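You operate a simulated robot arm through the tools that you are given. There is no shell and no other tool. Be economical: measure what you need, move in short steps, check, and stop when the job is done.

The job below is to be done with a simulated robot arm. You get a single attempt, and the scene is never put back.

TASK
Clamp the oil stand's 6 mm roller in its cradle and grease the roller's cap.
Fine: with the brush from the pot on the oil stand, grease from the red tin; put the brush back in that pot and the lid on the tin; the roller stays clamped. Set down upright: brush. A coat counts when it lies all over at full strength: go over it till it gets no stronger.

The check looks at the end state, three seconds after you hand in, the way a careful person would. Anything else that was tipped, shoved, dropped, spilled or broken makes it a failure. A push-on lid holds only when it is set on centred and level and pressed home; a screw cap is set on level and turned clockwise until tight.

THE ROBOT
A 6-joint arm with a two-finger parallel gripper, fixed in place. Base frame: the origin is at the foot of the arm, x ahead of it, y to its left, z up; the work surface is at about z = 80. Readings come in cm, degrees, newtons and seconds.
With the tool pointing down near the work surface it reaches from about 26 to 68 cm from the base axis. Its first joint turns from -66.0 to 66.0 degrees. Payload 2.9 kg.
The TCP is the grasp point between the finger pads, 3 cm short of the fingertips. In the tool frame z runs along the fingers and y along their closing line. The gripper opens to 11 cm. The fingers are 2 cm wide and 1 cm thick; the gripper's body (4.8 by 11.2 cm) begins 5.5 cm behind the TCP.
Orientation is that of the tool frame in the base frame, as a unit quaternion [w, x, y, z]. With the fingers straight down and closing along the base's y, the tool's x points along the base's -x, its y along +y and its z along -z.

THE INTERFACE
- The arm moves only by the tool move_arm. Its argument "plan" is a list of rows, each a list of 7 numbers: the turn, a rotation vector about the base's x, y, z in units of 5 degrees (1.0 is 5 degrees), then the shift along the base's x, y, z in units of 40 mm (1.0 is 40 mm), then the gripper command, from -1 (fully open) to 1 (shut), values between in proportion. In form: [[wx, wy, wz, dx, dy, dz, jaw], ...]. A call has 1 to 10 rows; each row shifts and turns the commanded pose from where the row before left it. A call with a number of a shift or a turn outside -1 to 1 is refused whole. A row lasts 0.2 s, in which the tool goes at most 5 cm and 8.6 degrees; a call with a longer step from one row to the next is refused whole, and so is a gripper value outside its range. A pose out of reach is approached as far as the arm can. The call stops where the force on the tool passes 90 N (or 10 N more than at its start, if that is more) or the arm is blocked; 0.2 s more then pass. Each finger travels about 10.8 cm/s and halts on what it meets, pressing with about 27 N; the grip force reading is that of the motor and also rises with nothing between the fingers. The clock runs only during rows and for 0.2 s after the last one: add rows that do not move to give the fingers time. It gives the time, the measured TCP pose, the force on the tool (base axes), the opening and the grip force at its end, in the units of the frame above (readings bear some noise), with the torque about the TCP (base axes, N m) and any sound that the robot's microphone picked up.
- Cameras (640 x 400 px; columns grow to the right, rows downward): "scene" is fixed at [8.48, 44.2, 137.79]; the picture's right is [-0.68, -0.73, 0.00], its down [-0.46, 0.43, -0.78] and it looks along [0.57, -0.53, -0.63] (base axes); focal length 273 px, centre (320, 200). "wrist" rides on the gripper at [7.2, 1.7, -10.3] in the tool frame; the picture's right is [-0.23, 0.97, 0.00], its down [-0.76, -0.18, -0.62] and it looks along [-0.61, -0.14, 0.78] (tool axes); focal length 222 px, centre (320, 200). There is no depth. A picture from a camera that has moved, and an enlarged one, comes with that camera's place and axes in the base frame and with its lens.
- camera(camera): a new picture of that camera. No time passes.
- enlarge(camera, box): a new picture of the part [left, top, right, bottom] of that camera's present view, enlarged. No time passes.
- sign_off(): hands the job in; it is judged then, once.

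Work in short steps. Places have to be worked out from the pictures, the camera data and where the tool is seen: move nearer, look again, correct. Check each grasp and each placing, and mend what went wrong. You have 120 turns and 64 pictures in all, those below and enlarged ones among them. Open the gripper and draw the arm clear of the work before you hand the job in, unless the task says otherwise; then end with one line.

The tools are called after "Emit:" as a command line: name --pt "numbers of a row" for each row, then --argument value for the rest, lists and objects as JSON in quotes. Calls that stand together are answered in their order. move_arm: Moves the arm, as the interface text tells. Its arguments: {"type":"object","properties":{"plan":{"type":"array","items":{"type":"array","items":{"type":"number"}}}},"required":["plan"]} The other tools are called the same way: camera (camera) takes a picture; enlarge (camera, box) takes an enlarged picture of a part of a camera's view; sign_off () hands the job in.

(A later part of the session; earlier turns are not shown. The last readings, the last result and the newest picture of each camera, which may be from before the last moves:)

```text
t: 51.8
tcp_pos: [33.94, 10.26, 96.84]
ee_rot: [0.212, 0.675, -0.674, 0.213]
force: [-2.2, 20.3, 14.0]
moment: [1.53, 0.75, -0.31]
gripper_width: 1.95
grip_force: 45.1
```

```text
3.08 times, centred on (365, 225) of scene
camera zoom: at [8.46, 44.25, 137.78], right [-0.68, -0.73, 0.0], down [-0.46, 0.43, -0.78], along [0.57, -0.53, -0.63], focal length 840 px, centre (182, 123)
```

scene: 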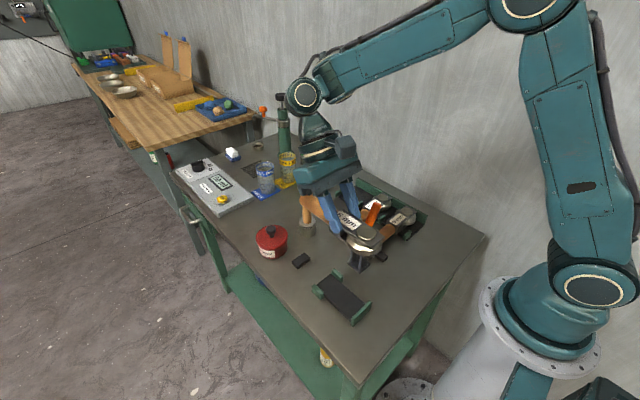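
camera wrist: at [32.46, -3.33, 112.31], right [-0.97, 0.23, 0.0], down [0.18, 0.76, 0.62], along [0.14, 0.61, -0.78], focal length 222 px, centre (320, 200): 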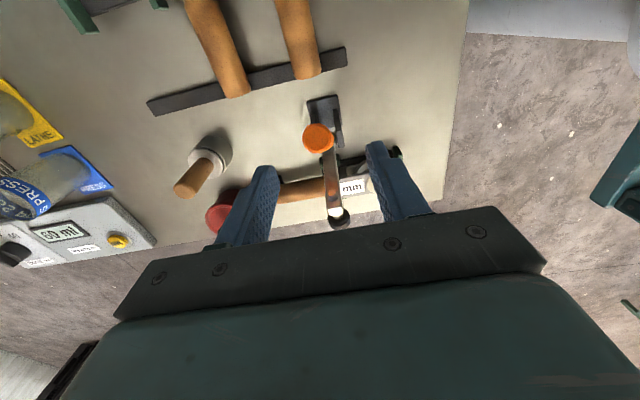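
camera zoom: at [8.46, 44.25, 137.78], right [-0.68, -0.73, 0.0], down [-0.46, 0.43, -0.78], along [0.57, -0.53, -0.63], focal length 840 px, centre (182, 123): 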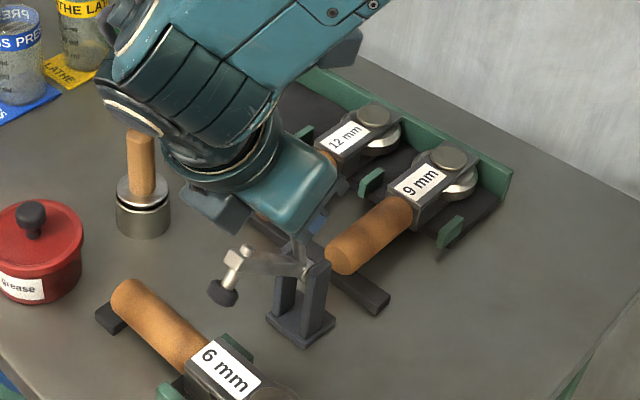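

Bar is about 20-30° from horizontal. Continue the arc in ~7° parts without further gripper turn.

Emit:
move_arm --pt "0 0 0 0 0.15 -0.05 0.9" --pt "0 0 0 0 0.14 -0.06 0.9" --pt "0 0 0 0 0 0 0.9"

Emit:
move_arm --pt "0 0 0 0 0.14 -0.07 0.9" --pt "0 0 0 0 0 0 0.9"

Emit:
enlarge --camera "scene" --box '[310, 160, 420, 290]'

```text
t: 52.6
tcp_pos: [33.99, 11.15, 96.39]
ee_rot: [-0.213, -0.673, 0.675, -0.215]
force: [19.7, -12.0, 18.8]
moment: [-1.7, 1.58, -0.23]
gripper_width: 1.95
grip_force: 44.7
```

```text
t: 53.2
tcp_pos: [33.94, 11.69, 96.12]
ee_rot: [-0.212, -0.673, 0.675, -0.214]
force: [21.5, -14.2, 9.8]
moment: [-1.65, 0.84, -0.18]
gripper_width: 1.95
grip_force: 45.3
```

```text
3.08 times, centred on (365, 225) of scene
camera zoom: at [8.53, 44.17, 137.8], right [-0.68, -0.73, 0.0], down [-0.46, 0.43, -0.78], along [0.57, -0.53, -0.63], focal length 840 px, centre (182, 123)
```

zoom: 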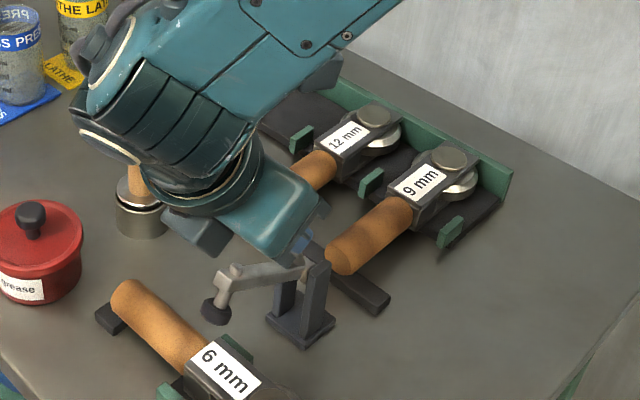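

The bar is still ~37° above horizontal and moves 1:1 with the handle. Continue the arc down by about 25°.

Emit:
move_arm --pt "0 0 0 -0.03 0.14 -0.08 0.9" --pt "0 0 0 0 0.14 -0.1 0.9" --pt "0 0 0 0 0.14 -0.1 0.9" --pt "0 0 0 0 0 0 0.9"

Emit:
move_arm --pt "0 0 0 0 0.11 -0.11 0.9" --pt "0 0 0 0 0.11 -0.12 0.9" --pt "0 0 0 0 0.1 -0.12 0.9" --pt "0 0 0 0 0 0 0.9"

Emit:
enlarge --camera "scene" --box '[310, 160, 420, 290]'

```text
t: 54.2
tcp_pos: [33.99, 13.48, 95.03]
ee_rot: [0.211, 0.674, -0.674, 0.215]
force: [23.4, -2.5, 21.3]
moment: [-1.66, 1.25, -0.41]
gripper_width: 1.96
grip_force: 45.2
```

```text
t: 55.2
tcp_pos: [33.9, 14.88, 93.59]
ee_rot: [0.211, 0.675, -0.674, 0.213]
force: [22.1, 6.9, 17.7]
moment: [-1.47, 0.72, -0.22]
gripper_width: 1.94
grip_force: 45.1
```

```text
3.08 times, centred on (365, 225) of scene
camera zoom: at [8.52, 44.22, 137.78], right [-0.68, -0.73, 0.0], down [-0.46, 0.43, -0.78], along [0.57, -0.53, -0.63], focal length 840 px, centre (182, 123)
```

zoom: 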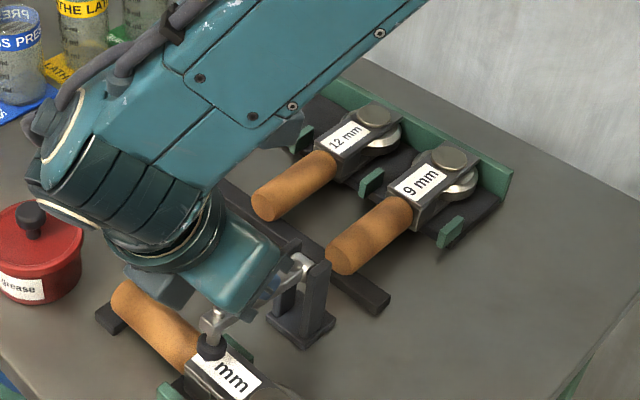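

Pad nearly on the label area. Continue the final degrees slowly.

Emit:
move_arm --pt "0 0 0 0.03 0.08 -0.12 0.9" --pt "0 0 0 0.02 0.07 -0.12 0.9" --pt "0 0 0 0 0 0 0.9"

Emit:
move_arm --pt "0 0 0 0 0.07 -0.12 0.9" --pt "0 0 0 0 0.05 -0.12 0.9" --pt "0 0 0 0 0 0 0.9"

Emit:
enlarge --camera "scene" --box '[310, 190, 420, 320]'

```text
t: 56.0
tcp_pos: [33.89, 15.54, 92.66]
ee_rot: [0.214, 0.675, -0.673, 0.211]
force: [-0.8, 18.3, 20.9]
moment: [-1.35, -0.05, 0.0]
gripper_width: 1.96
grip_force: 45.1
```

```text
t: 56.8
tcp_pos: [34.03, 15.72, 91.94]
ee_rot: [-0.211, -0.673, 0.677, -0.213]
force: [-14.9, 5.2, 60.6]
moment: [0.22, -0.23, 0.16]
gripper_width: 1.95
grip_force: 44.7
```

```text
3.08 times, centred on (365, 255) of scene
camera zoom: at [8.38, 44.18, 137.81], right [-0.68, -0.73, 0.0], down [-0.46, 0.43, -0.78], along [0.57, -0.53, -0.63], focal length 840 px, centre (182, 31)
```

zoom: 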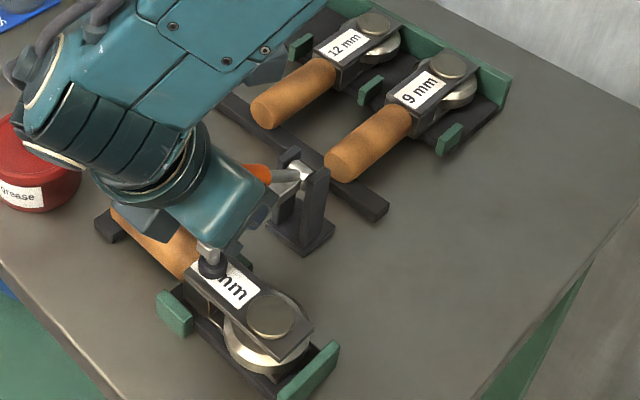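

Pad is on the block with 60 N up-force. Press a little further for a latch.

Emit:
move_arm --pt "0 0 0 0 0.02 -0.06 0.9" --pt "0 0 0 0 0 -0.06 0.9" --pt "0 0 0 0 0 0 0.9" --pt "0 0 0 0 0 0 0.9"

```text
t: 57.8
tcp_pos: [33.97, 15.77, 91.55]
ee_rot: [-0.214, -0.672, 0.676, -0.214]
force: [-21.0, -0.9, 59.6]
moment: [0.46, -0.56, 0.2]
gripper_width: 1.92
grip_force: 44.9
```

It moved 0.4 cm at constant force; press once more.

Emit:
move_arm --pt "0 0 0 0.03 0.02 -0.08 0.9" --pt "0 0 0 0 0.02 -0.08 0.9" --pt "0 0 0 0 0 0 0.9" --pt "0 0 0 0 0 0 0.9"

Emit:
camera --camera "wrist"

Emit:
enlarge --camera "scene" --box '[310, 190, 420, 320]'

```text
t: 58.8
tcp_pos: [34.05, 15.91, 90.47]
ee_rot: [0.214, 0.674, -0.674, 0.212]
force: [-24.5, 5.1, -5.0]
moment: [-0.12, -1.01, 0.33]
gripper_width: 1.78
grip_force: 12.4
```

```text
25 pictures are left
camera wrist: at [32.52, 15.92, 103.1], right [-0.97, 0.19, -0.13], down [0.18, 0.98, 0.07], along [0.14, 0.05, -0.99], focal length 222 px, centre (320, 200)
```

wrist: 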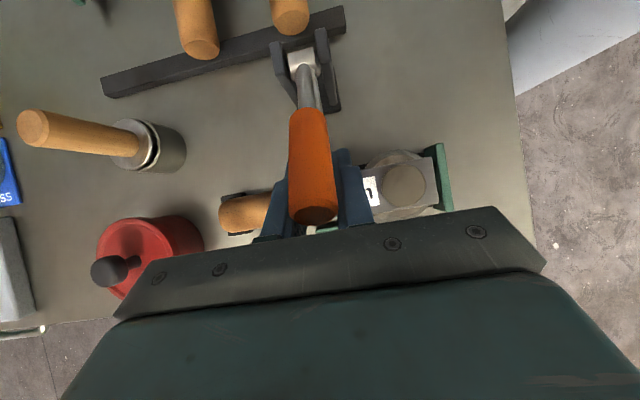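

```text
3.08 times, centred on (365, 255) of scene
camera zoom: at [8.42, 44.22, 137.79], right [-0.68, -0.73, 0.0], down [-0.46, 0.43, -0.78], along [0.57, -0.53, -0.63], focal length 840 px, centre (182, 31)
```

zoom: 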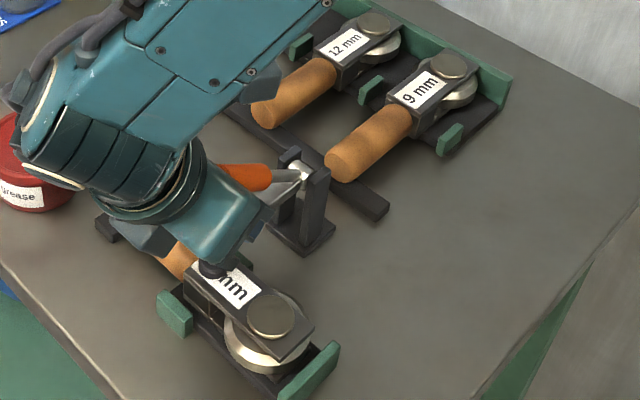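

The fingers slipped below the handle's centre. Open and back off along the tool axis, then check whether the clamp stays down.

Emit:
move_arm --pt "0 0 0 0 0 0 0.2" --pt "0 0 0 0 0 0 0.2" --pt "0 0 0 0 0.28 0.4 0.2" --pt "0 0 0 0 0.4 0.57 0.2" --pt "0 0 0 0 0.4 0.57 0.2" --pt "0 0 0 0 0 0.9 0.2" --pt "0 0 0 0 0 0.9 0.2" --pt "0 0 0 0 0 0 0.2"

Emit:
enlarge --camera "scene" --box '[310, 190, 420, 320]'

Emit:
camera --camera "wrist"

```text
t: 60.6
tcp_pos: [33.93, 20.47, 104.01]
ee_rot: [0.213, 0.674, -0.674, 0.213]
force: [-0.5, 0.1, -0.5]
moment: [0.02, 0.03, 0.04]
gripper_width: 4.41
grip_force: 0.1
```

```text
3.08 times, centred on (365, 255) of scene
camera zoom: at [8.48, 44.2, 137.79], right [-0.68, -0.73, 0.0], down [-0.46, 0.43, -0.78], along [0.57, -0.53, -0.63], focal length 840 px, centre (182, 31)
```

zoom: 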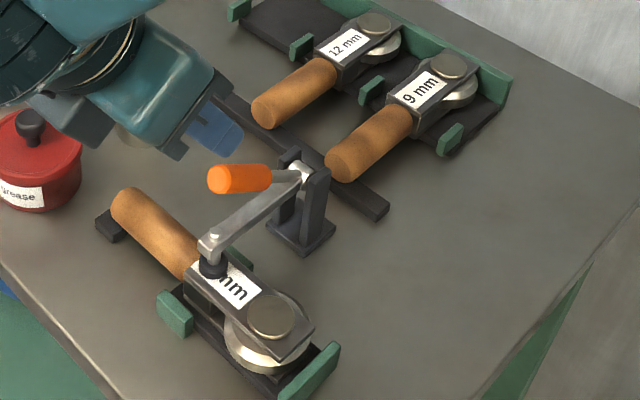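

```text
22 pictures are left
camera wrist: at [32.4, 20.4, 116.56], right [-0.97, 0.19, -0.13], down [0.18, 0.98, 0.07], along [0.14, 0.05, -0.99], focal length 222 px, centre (320, 200)
```

wrist: 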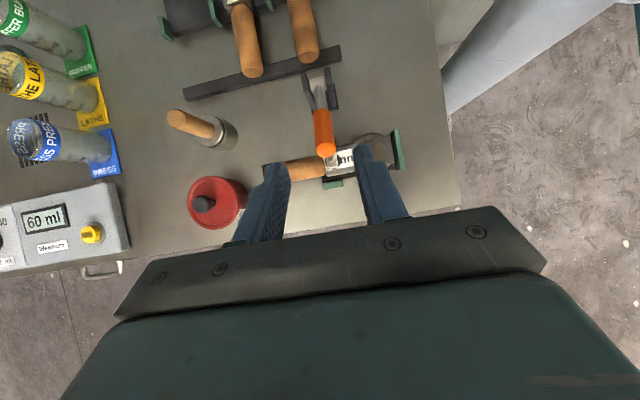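

The pad rests on the block and stayed down. To make sure it's locked, I'll untilt, close the fingers and press down on the orange handle from above.

Emit:
move_arm --pt "1 0 0 0 0 0 0.9" --pt "1 0 0 0 -0.2 0 0.9" --pt "1 0 0 0 -0.2 0 0.9" --pt "1 0 0 0 -0.2 0 0.9" --pt "1 0 0 0 -0.2 0 0.9" --pt "1 0 0 0 -0.2 0 0.9" --pt "1 0 0 0 -0.2 0 1" --pt "0 0 0 0 0 -0.6 1" --pt "0 0 0 0 0 -0.6 1" --pt "0 0 0 0 0 0 1"

Emit:
move_arm --pt "0 0 0 0 0 -0.1 1" --pt "0 0 0 0 0 -0.1 1" --pt "0 0 0 0 0 0 1"

```text
t: 62.8
tcp_pos: [34.17, 15.56, 99.07]
ee_rot: [-0.001, 0.707, -0.707, 0.0]
force: [0.8, 0.0, 0.1]
moment: [-0.03, 0.0, 0.01]
gripper_width: 0.0
grip_force: 26.7
```

```text
t: 63.6
tcp_pos: [34.26, 15.5, 98.4]
ee_rot: [0.0, -0.707, 0.708, 0.0]
force: [-1.8, 0.3, 8.4]
moment: [0.11, 0.11, -0.01]
gripper_width: 0.0
grip_force: 27.5
```

Contact with the handle at z≈98.4, as predicted. Press further.

Emit:
move_arm --pt "0 0 0 -0.02 0 -0.08 1" --pt "0 0 0 0 0 -0.08 1" --pt "0 0 0 0 0 0 1"

Emit:
move_arm --pt "0 0 0 0 0 -0.08 1" --pt "0 0 0 0 0 -0.08 1" --pt "0 0 0 0 0 0 1"

```text
t: 64.3
tcp_pos: [34.28, 15.54, 98.3]
ee_rot: [0.004, -0.707, 0.707, -0.002]
force: [-9.1, -6.6, 19.6]
moment: [-0.04, 0.33, 0.13]
gripper_width: 0.0
grip_force: 27.0
stopped in row 3: the force on the tool passed its limit at 94 N (the readings are from after the stop); the commanded pose is now the measured one
```

```text
t: 64.8
tcp_pos: [34.3, 15.51, 98.42]
ee_rot: [0.006, -0.707, 0.707, -0.001]
force: [-10.9, -7.3, 21.4]
moment: [-0.05, 0.34, 0.12]
gripper_width: 0.0
grip_force: 26.8
stopped in row 2: the force on the tool passed its limit at 98 N (the readings are from after the stop); the commanded pose is now the measured one
```

Handle is rock-stiff at >90 N: the roller is clamped. Now rise and go above the red tin for a look at the lid knob and brush.

Emit:
move_arm --pt "0 0 0 0 0 0.9 0.5" --pt "0 0 0 0 0 0.9 0" --pt "0 0 0 0.6 0.1 0.5 0" --pt "0 0 0 0.95 0.15 0 0" --pt "0 0 0 0.95 0.15 0 0" --pt "0 0 0 0.95 0.15 0 0" --pt "0 0 0 0.95 0.15 0 0" --pt "0 0 0 0.35 0.25 0 0" --pt "0 0 0 0 0 0 0"

Emit:
camera --camera "wrist"

Emit:
camera --camera "scene"

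```text
t: 66.8
tcp_pos: [53.54, 19.32, 107.57]
ee_rot: [0.006, -0.707, 0.707, -0.002]
force: [0.0, -0.7, 0.7]
moment: [0.02, 0.02, 0.01]
gripper_width: 5.51
grip_force: 0.0
```

```text
21 pictures are left
camera wrist: at [51.77, 11.98, 117.81], right [-0.97, 0.23, -0.01], down [0.17, 0.76, 0.63], along [0.15, 0.61, -0.78], focal length 222 px, centre (320, 200)
```

wrist: 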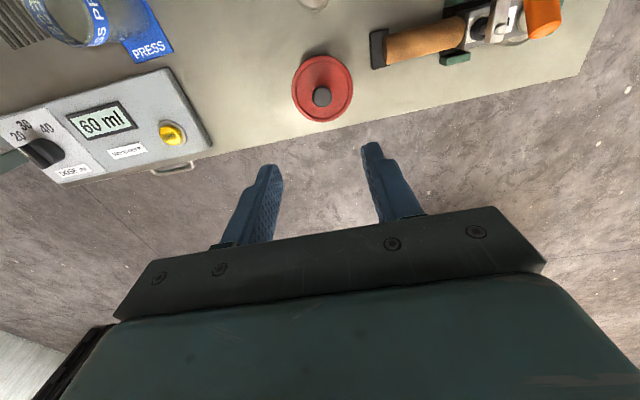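

```text
20 pictures are left
```

scene: 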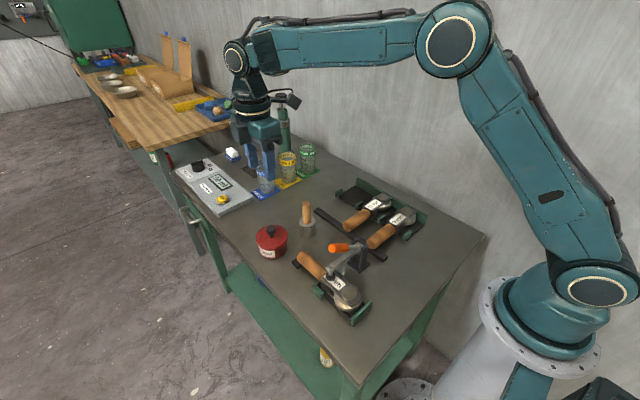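

Knob located at (53.5, 19.3), lid top z≈85.7. Correct the slight tilt, descend over the knob and grip.

Emit:
move_arm --pt "-0.064 0.128 0 0 0 -0.9 0.2" --pt "0 0 0 0 0 -0.9 0.2" --pt "0 0 0 0 0 -0.9 0.2" --pt "0 0 0 0 0 -0.9 0.2" --pt "0 0 0 0 0 -0.6 0.2" --pt "0 0 0 0 0 0 0.2"

Emit:
camera --camera "wrist"

```text
t: 68.2
tcp_pos: [53.32, 19.38, 90.49]
ee_rot: [0.0, -0.707, 0.708, -0.001]
force: [0.8, -0.5, 0.0]
moment: [0.01, 0.04, 0.0]
gripper_width: 4.41
grip_force: 0.0
```

```text
19 pictures are left
camera wrist: at [51.7, 12.07, 100.85], right [-0.97, 0.23, 0.0], down [0.18, 0.76, 0.62], along [0.14, 0.61, -0.78], focal length 222 px, centre (320, 200)
```

wrist: 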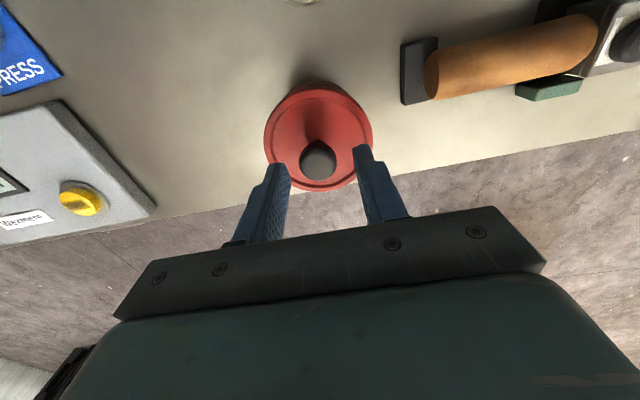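

Knob sits between the fingers. Lower 1.5 cm, then close.

Emit:
move_arm --pt "0 0 0 0 0 -0.2 0.2" --pt "0 0 0 0 0 -0.17 0.2" --pt "0 0 0 0 0 0 0.2"

Emit:
move_arm --pt "0 0 0 0 0 0 0.9" --pt "0 0 0 0 0 0 0.9" --pt "0 0 0 0 0 0 0.9"

```text
t: 69.0
tcp_pos: [53.32, 19.39, 89.07]
ee_rot: [-0.001, 0.708, -0.707, 0.001]
force: [0.4, -0.3, -0.2]
moment: [0.0, 0.0, 0.02]
gripper_width: 4.4
grip_force: 0.0
```

```text
t: 69.8
tcp_pos: [53.3, 19.45, 89.19]
ee_rot: [0.0, 0.707, -0.707, 0.0]
force: [0.3, -1.2, 1.1]
moment: [0.01, 0.02, 0.03]
gripper_width: 2.37
grip_force: 26.8
heard: snap
```

Gripped at 2.37 cm; a snap was heard (probably the lid releasing). Lift slowly and look.

Emit:
move_arm --pt "0 0 0 0 0 0.1 0.9" --pt "0 0 0 0 0 0.2 0.9" --pt "0 0 0 0 0 0.5 0.9" --pt "0 0 0 0 0 0.9 0.9" --pt "0 0 0 0 0 0 0.9"

Emit:
camera --camera "scene"

```text
t: 71.0
tcp_pos: [53.27, 19.59, 95.77]
ee_rot: [-0.001, 0.707, -0.707, 0.0]
force: [0.1, 0.8, -0.4]
moment: [-0.02, 0.0, 0.03]
gripper_width: 2.37
grip_force: 26.7
```

```text
18 pictures are left
```

scene: 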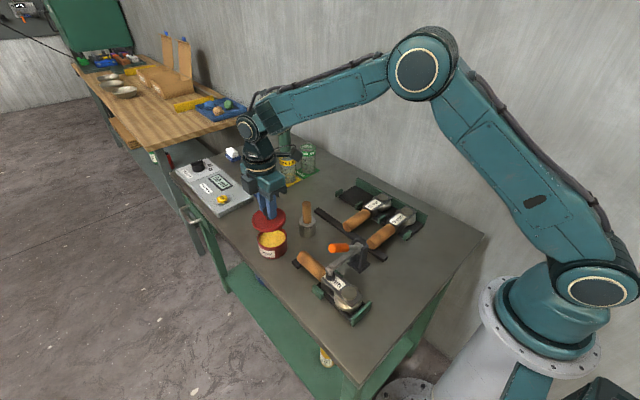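

Lid is held, tin open. Move it to a free spot at about (62, 12) and lower.

Emit:
move_arm --pt "0 0 0 0.725 -0.625 0 0.9" --pt "0 0 0 0.725 -0.625 0 0.9" --pt "0 0 0 0.725 -0.625 0 0.9" --pt "0 0 0 0 0 -0.7 0.9" --pt "0 0 0 0 0 -0.7 0.9" --pt "0 0 0 0 0 -0.6 0.9" --pt "0 0 0 0 0 0 0.9"

Emit:
enlarge --camera "scene" --box '[220, 150, 340, 270]'

```text
t: 72.6
tcp_pos: [61.99, 11.61, 88.09]
ee_rot: [0.0, 0.707, -0.707, 0.0]
force: [-0.3, -0.3, 0.0]
moment: [-0.01, 0.03, 0.01]
gripper_width: 2.38
grip_force: 26.8
```

```text
3.33 times, centred on (280, 210) of scene
camera zoom: at [8.48, 44.2, 137.79], right [-0.68, -0.73, 0.0], down [-0.46, 0.43, -0.78], along [0.57, -0.53, -0.63], focal length 910 px, centre (453, 167)
```

zoom: 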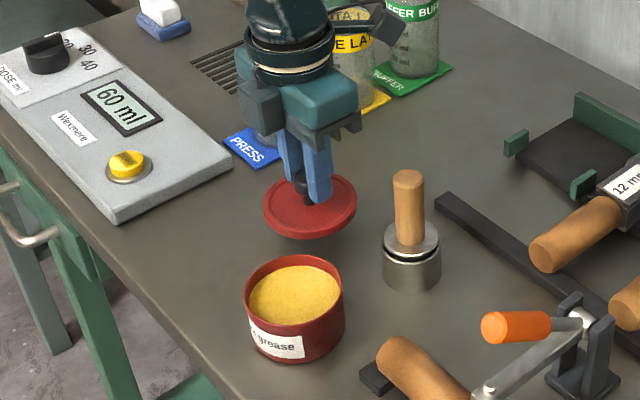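

Lid hovers ~3 cm above a clear area. Lower until contact.

Emit:
move_arm --pt "0 0 0 0 0 -0.25 0.9" --pt "0 0 0 0 0 -0.2 0.9" --pt "0 0 0 0 0 0 0.9"

Emit:
move_arm --pt "0 0 0 0 0 -0.12 0.9" --pt "0 0 0 0 0 0 0.9"

Emit:
move_arm --pt "0 0 0 0 0 -0.1 0.9" --pt "0 0 0 0 0 0 0.9"

```text
t: 73.4
tcp_pos: [62.18, 11.77, 86.15]
ee_rot: [-0.001, 0.708, -0.707, 0.0]
force: [-1.0, 0.8, -0.3]
moment: [-0.02, 0.02, -0.01]
gripper_width: 2.38
grip_force: 26.7
```

```text
t: 74.0
tcp_pos: [62.13, 11.63, 85.87]
ee_rot: [0.0, -0.707, 0.707, -0.001]
force: [0.0, -0.9, -0.8]
moment: [-0.01, 0.01, -0.01]
gripper_width: 2.36
grip_force: 27.1
```

```text
t: 74.6
tcp_pos: [62.07, 11.73, 85.35]
ee_rot: [0.001, -0.707, 0.707, -0.001]
force: [0.7, 0.5, -0.1]
moment: [-0.03, 0.0, 0.01]
gripper_width: 2.38
grip_force: 26.6
```

No contact yet at 85.35; continue in small steps.

Emit:
move_arm --pt "0 0 0 0 0 -0.1 0.9" --pt "0 0 0 0 0 0 0.9"

Emit:
move_arm --pt "0 0 0 0 0 -0.08 0.9" --pt "0 0 0 0 0 0 0.9"

Emit:
move_arm --pt "0 0 0 0 0 -0.08 0.9" --pt "0 0 0 0 0 0 0.9"

```text
t: 75.2
tcp_pos: [62.18, 11.86, 84.96]
ee_rot: [0.001, -0.707, 0.707, -0.001]
force: [-0.8, -2.0, 6.9]
moment: [-0.01, 0.25, 0.04]
gripper_width: 2.38
grip_force: 27.6
```

```text
t: 75.8
tcp_pos: [62.14, 11.87, 84.84]
ee_rot: [-0.003, 0.707, -0.707, 0.001]
force: [-4.4, -4.1, 28.4]
moment: [-0.12, 0.16, 0.0]
gripper_width: 2.41
grip_force: 26.9
```

```text
t: 76.4
tcp_pos: [62.19, 11.82, 84.54]
ee_rot: [-0.003, 0.708, -0.706, 0.002]
force: [-0.3, 0.6, 26.6]
moment: [-0.01, -0.07, 0.01]
gripper_width: 2.37
grip_force: 27.1
```

Lid is on the table. Release, rise, and move above the brush.

Emit:
move_arm --pt "0 0 0 0 0 0.06 0.9" --pt "0 0 0 0 0 0 0.2" --pt "0 0 0 0 0 0 0.2" --pt "0 0 0 0 0 0.4 0.2" --pt "0 0 0 0 0 0.9 0.2" --pt "0 0 0 0 0 0.9 0.2" --pt "0 0 0 -0.7 -0.1 0.8 0.2" --pt "0 0 0 -1 -0.2 0.5 0.2" --pt "0 0 0 -1 -0.2 0 0.2" --pt "0 0 0 0 0 0 0.2"

Emit:
camera --camera "wrist"

```text
t: 78.6
tcp_pos: [51.34, 10.17, 98.31]
ee_rot: [0.0, 0.707, -0.707, 0.0]
force: [0.3, -0.5, 0.0]
moment: [0.0, -0.01, 0.02]
gripper_width: 4.4
grip_force: 0.1
```

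```text
16 pictures are left
camera wrist: at [49.7, 2.76, 108.65], right [-0.97, 0.23, 0.0], down [0.18, 0.76, 0.62], along [0.14, 0.61, -0.78], focal length 222 px, centre (320, 200)
```

wrist: 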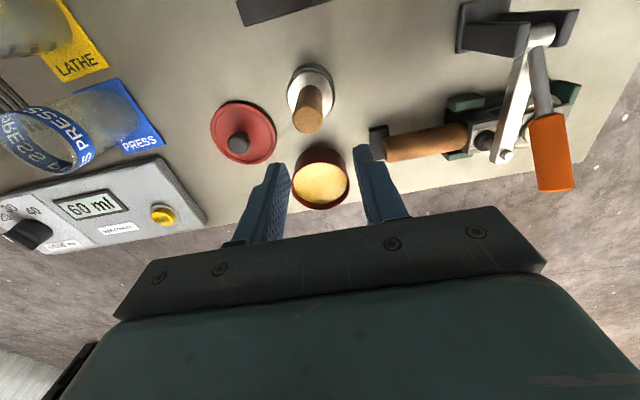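

Brush handle is at about (51.8, 8.5), top z≈91.4. Align and descend to z≈89, then check before gripping.

Emit:
move_arm --pt "0 0 0 0.11 -0.42 0 0.2" --pt "0 0 0 0 0 -0.6 0.2" --pt "0 0 0 0 0 -0.6 0.2" --pt "0 0 0 0 0 -0.4 0.2" --pt "0 0 0 0 0 0 0.2"

Emit:
camera --camera "wrist"

```text
t: 79.8
tcp_pos: [51.69, 8.28, 92.01]
ee_rot: [0.001, -0.707, 0.707, 0.0]
force: [0.3, -0.8, 0.1]
moment: [-0.02, 0.05, -0.03]
gripper_width: 4.41
grip_force: 0.0
```

```text
15 pictures are left
camera wrist: at [50.06, 0.92, 102.38], right [-0.97, 0.23, 0.0], down [0.18, 0.76, 0.62], along [0.14, 0.61, -0.78], focal length 222 px, centre (320, 200)
```

wrist: 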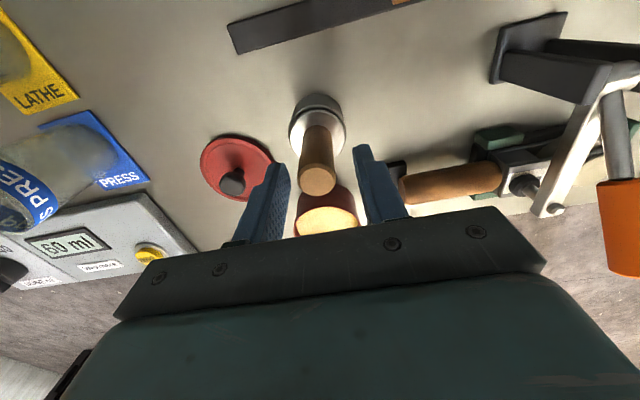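

Handle refined to (51.9, 8.6), top 90.4. Descend to z≈88 and grip.

Emit:
move_arm --pt "0 0 0 0.05 0.07 -0.5 0.2" --pt "0 0 0 0 0 -0.5 0.2" --pt "0 0 0 0 0 0 0.2" --pt "0 0 0 0 0 0 0.9" --pt "0 0 0 0 0 0 0.9" --pt "0 0 0 0 0 0 0.9"

```text
t: 81.2
tcp_pos: [52.04, 8.4, 87.95]
ee_rot: [0.001, -0.707, 0.707, 0.0]
force: [-1.3, 0.2, 0.5]
moment: [0.02, 0.0, 0.02]
gripper_width: 2.41
grip_force: 27.0
```

Gripped at 2.4 cm. Lift the brush slowly out of the pot and look.

Emit:
move_arm --pt "0 0 0 0 0 0.2 0.9" --pt "0 0 0 0 0 0.5 0.9" --pt "0 0 0 0 0 0.8 0.9" --pt "0 0 0 0 0 0.9 0.9" --pt "0 0 0 0 0 0 0.9"

Emit:
enlarge --camera "scene" --box '[240, 130, 400, 330]'

```text
t: 82.4
tcp_pos: [52.02, 8.29, 97.7]
ee_rot: [-0.001, 0.708, -0.707, 0.001]
force: [-0.5, -0.4, 0.0]
moment: [0.0, 0.01, -0.02]
gripper_width: 2.38
grip_force: 26.7
```

```text
2.00 times, centred on (320, 230) of scene
camera zoom: at [8.48, 44.2, 137.79], right [-0.68, -0.73, 0.0], down [-0.46, 0.43, -0.78], along [0.57, -0.53, -0.63], focal length 546 px, centre (320, 140)
```

zoom: 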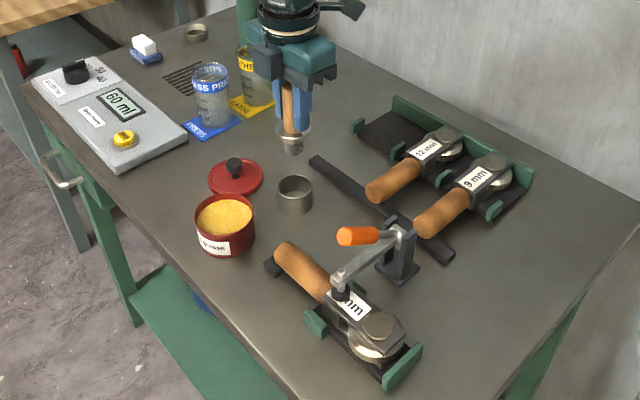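

Brush is out; bristle tip ≈7.4 cm below the TCP. Move over the tin and dip gently (~1 cm), with a small stir.

Emit:
move_arm --pt "0 0 0 0.12 0.9 0 0.9" --pt "0 0 0 0.12 0.95 0 0.9" --pt "0 0 0 0.12 0.93 0 0.9" --pt "0 0 0 0 0 -0.6 0.9" --pt "0 0 0 0 0 -0.5 0.9" --pt "0 0 0 0 0 0 0.9"

Emit:
move_arm --pt "0 0 0 0 0 -0.2 0.9" --pt "0 0 0 0 0 -0.2 0.9" --pt "0 0 0 0 0 -0.15 0.9" --pt "0 0 0 0 0 0 0.9"

Emit:
enlarge --camera "scene" --box '[220, 180, 340, 290]'

```text
t: 83.8
tcp_pos: [53.33, 19.47, 93.42]
ee_rot: [-0.001, 0.708, -0.707, 0.001]
force: [1.0, 0.0, 0.0]
moment: [0.0, 0.01, 0.0]
gripper_width: 2.36
grip_force: 26.7
```

```text
t: 84.8
tcp_pos: [53.39, 19.57, 91.14]
ee_rot: [0.001, -0.707, 0.707, -0.001]
force: [-1.5, -1.7, 8.8]
moment: [-0.16, 0.15, -0.05]
gripper_width: 2.4
grip_force: 27.1
```

```text
3.64 times, centred on (280, 235) of scene
camera zoom: at [8.46, 44.19, 137.8], right [-0.68, -0.73, 0.0], down [-0.46, 0.43, -0.78], along [0.57, -0.53, -0.63], focal length 993 px, centre (466, 73)
```

zoom: 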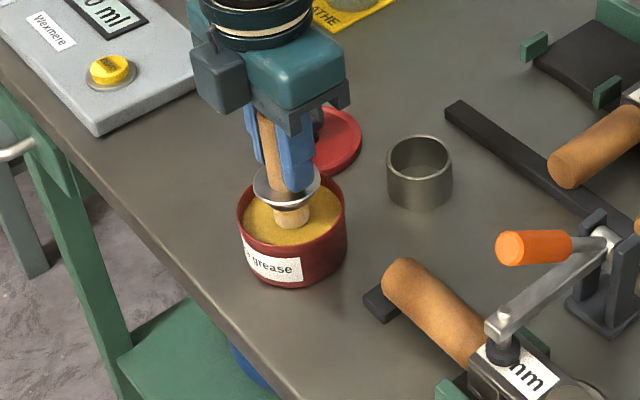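

Bristles are in the grease (9 N). Small stir, then lift.

Emit:
move_arm --pt "0 0 0 0.1 0 0 0.9" --pt "0 0 0 -0.1 0.1 0 0.9" --pt "0 0 0 -0.1 -0.1 0 0.9" --pt "0 0 0 0.1 0 0 0.9" --pt "0 0 0 0 0 0 0.9" --pt "0 0 0 0 0 0.5 0.9" --pt "0 0 0 0 0 0.8 0.9" --pt "0 0 0 0 0 0.8 0.9" --pt "0 0 0 0 0 0.5 0.9" --pt "0 0 0 0 0 0 0.9"

Emit:
enlarge --camera "scene" --box '[220, 150, 340, 290]'

```text
t: 87.0
tcp_pos: [53.26, 19.61, 101.41]
ee_rot: [-0.001, 0.707, -0.707, 0.001]
force: [-0.2, -1.0, -0.7]
moment: [0.02, 0.03, 0.03]
gripper_width: 2.38
grip_force: 27.0
```

```text
2.86 times, centred on (280, 220) of scene
camera zoom: at [8.48, 44.2, 137.79], right [-0.68, -0.73, 0.0], down [-0.46, 0.43, -0.78], along [0.57, -0.53, -0.63], focal length 780 px, centre (434, 143)
```

zoom: 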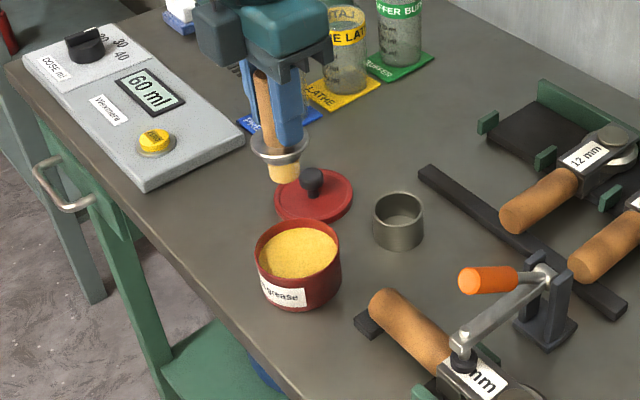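

Bristles are loaded. Travel to above the cap (28.5, 17.1), turning the gripper back -90° for more clearance from the clamp handle.

Emit:
move_arm --pt "0 0 -1 -0.344 -0.035 0.14 0.9" --pt "0 0 -1 -0.344 -0.035 0.14 0.9" --pt "0 0 -1 -0.344 -0.035 0.14 0.9" --pt "0 0 -1 -0.344 -0.035 0.14 0.9" --pt "0 0 -1 -0.344 -0.035 0.14 0.9" --pt "0 0 -1 -0.344 -0.035 0.14 0.9" --pt "0 0 -1 -0.344 -0.035 0.14 0.9" --pt "0 0 -1 -0.344 -0.035 0.14 0.9" --pt "0 0 -1 -0.344 -0.035 0.14 0.9"

Emit:
move_arm --pt "0 0 -1 -0.344 -0.035 0.14 0.9" --pt "0 0 -1 -0.344 -0.035 0.14 0.9" --pt "0 0 -1 -0.344 -0.035 0.14 0.9" --pt "0 0 -1 -0.344 -0.035 0.14 0.9" --pt "0 0 -1 -0.344 -0.035 0 0.9" --pt "0 0 -1 -0.344 -0.035 0 0.9" --pt "0 0 -1 -0.344 -0.035 0 0.9" --pt "0 0 -1 -0.344 -0.035 0 0.9" --pt "0 0 -1 -0.344 -0.035 0 0.9" --pt "0 0 0 0 0 0 0.9"

Emit:
camera --camera "wrist"

```text
t: 89.0
tcp_pos: [40.86, 18.32, 106.42]
ee_rot: [0.001, -0.382, 0.924, -0.001]
force: [-0.1, -0.2, -0.8]
moment: [0.0, 0.01, -0.01]
gripper_width: 2.37
grip_force: 26.8
```

```text
t: 91.2
tcp_pos: [28.54, 17.14, 108.92]
ee_rot: [0.001, 0.001, 1.0, 0.0]
force: [0.2, 1.1, -0.7]
moment: [-0.03, -0.01, 0.0]
gripper_width: 2.39
grip_force: 27.1
```

```text
11 pictures are left
camera wrist: at [21.28, 18.69, 119.17], right [0.23, 0.97, 0.0], down [0.76, -0.18, 0.62], along [0.61, -0.14, -0.78], focal length 222 px, centre (320, 200)
```

wrist: 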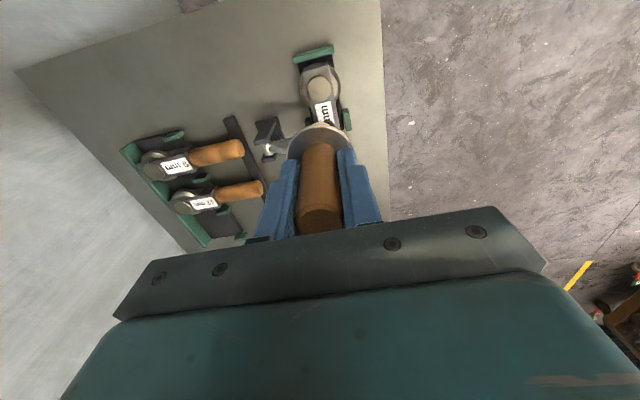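

Cap confirmed at (28.6, 17.2). Descend to just above it.

Emit:
move_arm --pt "0 0 0 0.01 0.02 -0.9 0.9" --pt "0 0 0 0 0 -0.9 0.9" --pt "0 0 0 0 0 -0.9 0.9" --pt "0 0 0 0 0 -0.7 0.9" --pt "0 0 0 0 0 -0.35 0.9" --pt "0 0 0 0 0 0 0.9"

Emit:
move_arm --pt "0 0 0 0 0 -0.1 0.9" --pt "0 0 0 0 0 -0.1 0.9" --pt "0 0 0 0 0 0 0.9"

Emit:
enlarge --camera "scene" --box '[300, 190, 400, 330]'

```text
t: 92.6
tcp_pos: [28.69, 17.06, 93.64]
ee_rot: [0.0, 0.0, 1.0, -0.001]
force: [-0.7, 0.4, -0.7]
moment: [-0.06, -0.01, 0.01]
gripper_width: 2.38
grip_force: 26.9
```

```text
t: 93.4
tcp_pos: [28.67, 17.1, 93.04]
ee_rot: [0.0, 0.0, 1.0, -0.002]
force: [0.2, 0.1, 0.0]
moment: [0.01, -0.01, -0.03]
gripper_width: 2.37
grip_force: 27.2
```

```text
2.86 times, centred on (350, 260) of scene
camera zoom: at [8.48, 44.2, 137.79], right [-0.68, -0.73, 0.0], down [-0.46, 0.43, -0.78], along [0.57, -0.53, -0.63], focal length 780 px, centre (234, 29)
```

zoom: 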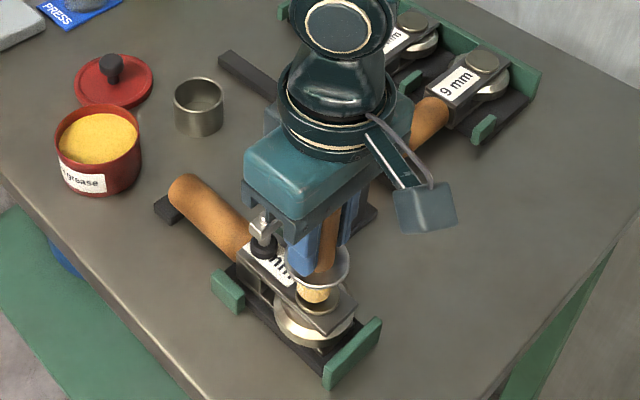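

Brush is right over the cap. Lower to contact.

Emit:
move_arm --pt "0 0 0 0 0 -0.08 0.9" --pt "0 0 0 0 0 0 0.9"

Emit:
move_arm --pt "0 0 0 0 0 -0.08 0.9" --pt "0 0 0 0 0 0 0.9"

```text
t: 94.0
tcp_pos: [28.57, 17.07, 92.59]
ee_rot: [0.0, 0.0, 1.0, -0.001]
force: [-0.7, 1.3, -0.2]
moment: [-0.01, -0.01, 0.03]
gripper_width: 2.36
grip_force: 27.0
```

```text
t: 94.6
tcp_pos: [28.59, 17.3, 92.48]
ee_rot: [0.002, 0.0, 1.0, 0.001]
force: [0.4, -2.6, 22.5]
moment: [-0.15, -0.03, 0.02]
gripper_width: 2.38
grip_force: 27.1
```

Contact at 22 N. Ease slightly and brush a circle over the cap.

Emit:
move_arm --pt "0 0 0 0.25 0 0.03 0.9" --pt "0 0 0 -0.073 0.177 0 0.9" --pt "0 0 0 -0.177 0.073 0 0.9" --pt "0 0 0 -0.177 -0.073 0 0.9" --pt "0 0 0 -0.073 -0.177 0 0.9" --pt "0 0 0 0.073 -0.177 0 0.9" --pt "0 0 0 0.177 -0.073 0 0.9" --pt "0 0 0 0.177 0.073 0 0.9" --pt "0 0 0 0.073 0.177 0 0.9" --pt "0 0 0 -0.25 0 0 0.9"

Emit:
move_arm --pt "0 0 0 0.25 0 0 0.9" --pt "0 0 0 -0.073 0.177 0 0.9" --pt "0 0 0 -0.177 0.073 0 0.9" --pt "0 0 0 -0.177 -0.073 0 0.9" --pt "0 0 0 -0.073 -0.177 0 0.9" --pt "0 0 0 0.073 -0.177 0 0.9" --pt "0 0 0 0.177 -0.073 0 0.9" --pt "0 0 0 0.177 0.073 0 0.9" --pt "0 0 0 0.073 0.177 0 0.9" --pt "0 0 0 -0.25 0 0 0.9"

Emit:
move_arm --pt "0 0 0 -0.2 0.15 0 0.9" --pt "0 0 0 0.2 0 0 0.9" --pt "0 0 0 0.2 0 0 0.9" --pt "0 0 0 0 -0.15 0 0.9" --pt "0 0 0 -0.2 0 0 0.9" --pt "0 0 0 -0.2 0 0 0.9" --pt "0 0 0 0 -0.15 0 0.9" --pt "0 0 0 0.2 0 0 0.9" --pt "0 0 0 0.2 0 0 0.9" --pt "0 0 0 -0.2 0.15 0 0.9"

```text
t: 96.8
tcp_pos: [28.56, 17.03, 92.49]
ee_rot: [0.0, 0.0, 1.0, -0.001]
force: [0.5, 0.0, 0.0]
moment: [0.0, 0.0, 0.0]
gripper_width: 2.38
grip_force: 26.9
```

```text
t: 99.0
tcp_pos: [28.58, 17.2, 92.44]
ee_rot: [0.0, 0.0, 1.0, 0.0]
force: [0.1, 0.3, -0.1]
moment: [0.0, 0.0, 0.02]
gripper_width: 2.37
grip_force: 27.0
```

```text
t: 101.2
tcp_pos: [28.65, 17.13, 92.43]
ee_rot: [0.0, 0.0, 1.0, -0.001]
force: [0.0, -0.2, 0.0]
moment: [0.0, 0.05, 0.0]
gripper_width: 2.39
grip_force: 26.8
```

Force reads zero, so the brush may just skim. Lower a millimetre and repeat the circles with light pressure.

Emit:
move_arm --pt "0 0 0 0 0 -0.025 0.9" --pt "0 0 0 0 0 0 0.9"

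Emit:
move_arm --pt "0 0 0 0.25 0 0 0.9" --pt "0 0 0 -0.073 0.177 0 0.9" --pt "0 0 0 -0.177 0.073 0 0.9" --pt "0 0 0 -0.177 -0.073 0 0.9" --pt "0 0 0 -0.073 -0.177 0 0.9" --pt "0 0 0 0.073 -0.177 0 0.9" --pt "0 0 0 0.177 -0.073 0 0.9" --pt "0 0 0 0.177 0.073 0 0.9" --pt "0 0 0 0.073 0.177 0 0.9" --pt "0 0 0 -0.25 0 0 0.9"

Emit:
move_arm --pt "0 0 0 -0.2 0.15 0 0.9" --pt "0 0 0 0.2 0 0 0.9" --pt "0 0 0 0.2 0 0 0.9" --pt "0 0 0 0 -0.15 0 0.9" --pt "0 0 0 -0.2 0 0 0.9" --pt "0 0 0 -0.2 0 0 0.9" --pt "0 0 0 0 -0.15 0 0.9" --pt "0 0 0 0.2 0 0 0.9" --pt "0 0 0 0.2 0 0 0.9" --pt "0 0 0 -0.2 0.15 0 0.9"

Emit:
move_arm --pt "0 0 0 0 0 0.3 0.9" --pt "0 0 0 0 0 0.9 0.9" --pt "0 0 0 0 0 0.9 0.9" --pt "0 0 0 0 0 0.9 0.9" --pt "0 0 0 0 0 0.6 0.9" --pt "0 0 0 0 0 0 0.9"

Emit:
enlarge --camera "scene" --box '[310, 215, 390, 325]'

```text
t: 101.8
tcp_pos: [28.52, 17.2, 92.33]
ee_rot: [0.001, 0.0, 1.0, -0.001]
force: [-0.4, -1.3, 9.8]
moment: [-0.08, -0.08, -0.01]
gripper_width: 2.42
grip_force: 26.9
```

```text
t: 104.0
tcp_pos: [28.39, 17.06, 92.39]
ee_rot: [0.0, 0.0, 1.0, -0.001]
force: [0.2, 0.2, 0.9]
moment: [0.0, -0.03, -0.01]
gripper_width: 2.36
grip_force: 27.2
```

```text
t: 106.2
tcp_pos: [28.63, 17.07, 92.29]
ee_rot: [0.001, 0.0, 1.0, -0.001]
force: [2.0, -1.1, 6.4]
moment: [-0.13, -0.25, -0.03]
gripper_width: 2.4
grip_force: 27.2
```

```text
t: 107.6
tcp_pos: [28.35, 17.17, 107.02]
ee_rot: [0.0, 0.0, 1.0, -0.001]
force: [0.7, -0.2, -0.6]
moment: [-0.01, 0.03, -0.03]
gripper_width: 2.4
grip_force: 26.7
```

```text
3.64 times, centred on (350, 270) of scene
camera zoom: at [8.48, 44.2, 137.79], right [-0.68, -0.73, 0.0], down [-0.46, 0.43, -0.78], along [0.57, -0.53, -0.63], focal length 993 px, centre (211, -54)
```

zoom: 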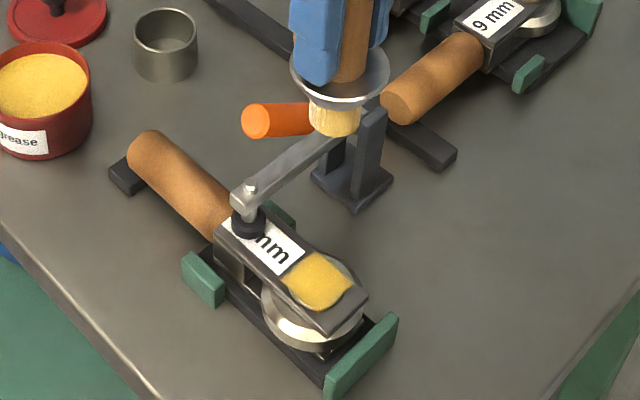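

Coat is visible on the cap; zoom tightly to judge coverage.

Emit:
enlarge --camera "scene" --box '[367, 275, 415, 305]'

Emit:
enlarge --camera "scene" --box '[325, 275, 365, 310]'

```text
13.33 times, centred on (391, 290) of scene
camera zoom: at [8.48, 44.2, 137.79], right [-0.68, -0.73, 0.0], down [-0.46, 0.43, -0.78], along [0.57, -0.53, -0.63], focal length 3640 px, centre (-627, -1000)
```

zoom: 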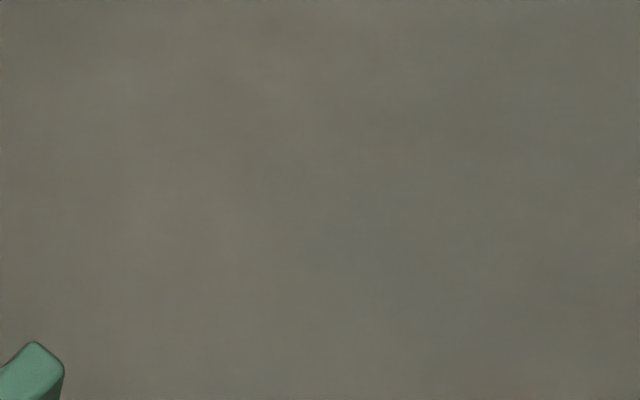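

```text
11.43 times, centred on (345, 292) of scene
camera zoom: at [8.48, 44.2, 137.79], right [-0.68, -0.73, 0.0], down [-0.46, 0.43, -0.78], along [0.57, -0.53, -0.63], focal length 3120 px, centre (34, -857)
```

zoom: 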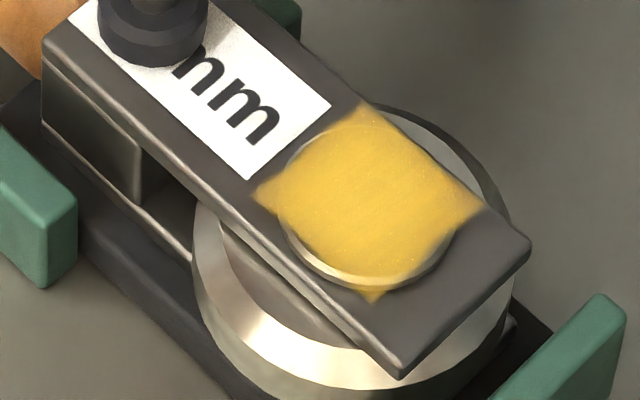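

The coat fills what looks like the whole square coat patch with straight edges. To be sure it's at full strength, I go over it again with wider strokes.

Emit:
move_arm --pt "0 0 0 0.03 0 -0.6 0.9" --pt "0 0 0 0 0 -0.9 0.9" --pt "0 0 0 0 0 -0.9 0.9" --pt "0 0 0 0 0 -0.9 0.9" --pt "0 0 0 0 0 -0.27 0.9" --pt "0 0 0 0 0 -0.03 0.9" --pt "0 0 0 0 0 0 0.9"

Emit:
move_arm --pt "0 0 0 0.28 0 0 0.9" --pt "0 0 0 -0.08 0.2 0 0.9" --pt "0 0 0 -0.2 0.08 0 0.9" --pt "0 0 0 -0.2 -0.08 0 0.9" --pt "0 0 0 -0.08 -0.2 0 0.9" --pt "0 0 0 0.08 -0.2 0 0.9" --pt "0 0 0 0.2 -0.08 0 0.9" --pt "0 0 0 0.2 0.08 0 0.9" --pt "0 0 0 0.08 0.2 0 0.9" --pt "0 0 0 -0.28 0 0 0.9"

Emit:
move_arm --pt "0 0 0 -0.25 0.25 0 0.9" --pt "0 0 0 0.25 0 0 0.9" --pt "0 0 0 0.25 0 0 0.9" --pt "0 0 0 0 -0.25 0 0.9" --pt "0 0 0 -0.25 0 0 0.9" --pt "0 0 0 -0.25 0 0 0.9" --pt "0 0 0 0 -0.25 0 0.9" --pt "0 0 0 0.25 0 0 0.9" --pt "0 0 0 0.25 0 0 0.9" --pt "0 0 0 -0.25 0.25 0 0.9"

Emit:
move_arm --pt "0 0 0 0 0 0.3 0.9" --pt "0 0 0 0 0 0.9 0.9" --pt "0 0 0 0 0 0.9 0.9" --pt "0 0 0 0 0 0.9 0.9" --pt "0 0 0 0 0 0.9 0.9" --pt "0 0 0 0 0 0 0.9"

Emit:
enlarge --camera "scene" --box '[325, 275, 365, 310]'

```text
t: 109.2
tcp_pos: [28.68, 17.15, 92.51]
ee_rot: [0.0, 0.0, 1.0, -0.001]
force: [0.5, 0.1, -0.4]
moment: [0.04, 0.0, 0.04]
gripper_width: 2.37
grip_force: 26.6
```

```text
t: 111.4
tcp_pos: [28.75, 17.0, 92.42]
ee_rot: [0.0, 0.0, 1.0, -0.001]
force: [-0.4, -0.5, -0.2]
moment: [0.02, 0.02, -0.01]
gripper_width: 2.36
grip_force: 26.8
```

```text
t: 113.6
tcp_pos: [28.47, 17.34, 92.26]
ee_rot: [0.0, 0.001, 1.0, -0.001]
force: [-0.1, -0.3, -0.3]
moment: [-0.01, -0.02, 0.0]
gripper_width: 2.38
grip_force: 27.6
```

```text
t: 115.0
tcp_pos: [28.68, 17.14, 107.99]
ee_rot: [0.0, 0.0, 1.0, 0.0]
force: [-0.4, -0.4, -0.2]
moment: [-0.03, 0.0, -0.03]
gripper_width: 2.38
grip_force: 26.8
```

```text
11.43 times, centred on (345, 292) of scene
camera zoom: at [8.48, 44.2, 137.79], right [-0.68, -0.73, 0.0], down [-0.46, 0.43, -0.78], along [0.57, -0.53, -0.63], focal length 3120 px, centre (34, -857)
```

zoom: 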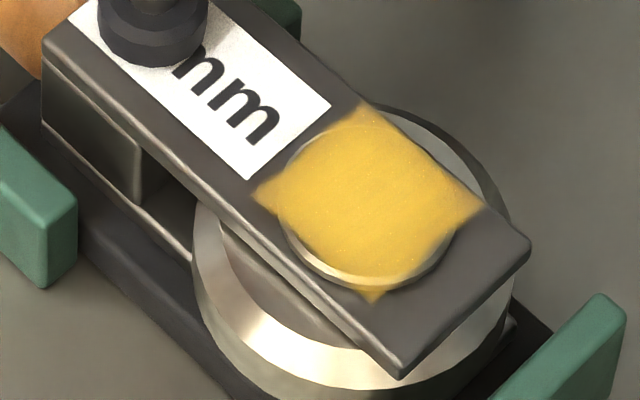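

Unchanged, so it appears saturated. One more pass with definite pressure and wider perimeter strokes to be safe.

Emit:
move_arm --pt "0 0 0 0 0 -0.9 0.9" --pt "0 0 0 0 0 -0.9 0.9" --pt "0 0 0 0 0 -0.9 0.9" --pt "0 0 0 0 0 -0.9 0.9" --pt "0 0 0 0 0 -0.3 0.9" --pt "0 0 0 0 0 -0.05 0.9" --pt "0 0 0 0 0 0 0.9"

Emit:
move_arm --pt "0 0 0 -0.15 0.15 0 0.9" --pt "0 0 0 -0.15 0.15 0 0.9" --pt "0 0 0 0.3 0 0 0.9" --pt "0 0 0 0.3 0 0 0.9" --pt "0 0 0 0 -0.3 0 0.9" --pt "0 0 0 0 -0.3 0 0.9" --pt "0 0 0 -0.3 0 0 0.9" --pt "0 0 0 -0.3 0 0 0.9" --pt "0 0 0 0 0.3 0 0.9" --pt "0 0 0 0.3 0 0 0.9"

Emit:
move_arm --pt "0 0 0 0.15 0 0 0.9" --pt "0 0 0 0 0.15 0 0.9" --pt "0 0 0 -0.15 0 0 0.9" --pt "0 0 0 -0.15 0 0 0.9" --pt "0 0 0 0 -0.15 0 0.9" --pt "0 0 0 0 -0.15 0 0.9" --pt "0 0 0 0.15 0 0 0.9" --pt "0 0 0 0.15 0 0 0.9" --pt "0 0 0 -0.15 0.15 0 0.9" --pt "0 0 0 0 0 0 0.9"

```text
t: 116.6
tcp_pos: [28.6, 17.21, 92.28]
ee_rot: [0.001, 0.0, 1.0, 0.001]
force: [-1.2, -0.1, 21.9]
moment: [-0.05, -0.02, -0.01]
gripper_width: 2.4
grip_force: 27.3
```

```text
t: 118.8
tcp_pos: [28.82, 17.26, 91.97]
ee_rot: [-0.001, -0.001, 1.0, -0.002]
force: [1.3, -0.9, -0.8]
moment: [0.01, 0.0, 0.03]
gripper_width: 2.39
grip_force: 26.8
```

```text
t: 121.0
tcp_pos: [28.57, 17.23, 92.06]
ee_rot: [-0.001, -0.001, 1.0, -0.001]
force: [-1.1, 1.0, -0.4]
moment: [-0.01, -0.01, -0.01]
gripper_width: 2.42
grip_force: 26.7
```

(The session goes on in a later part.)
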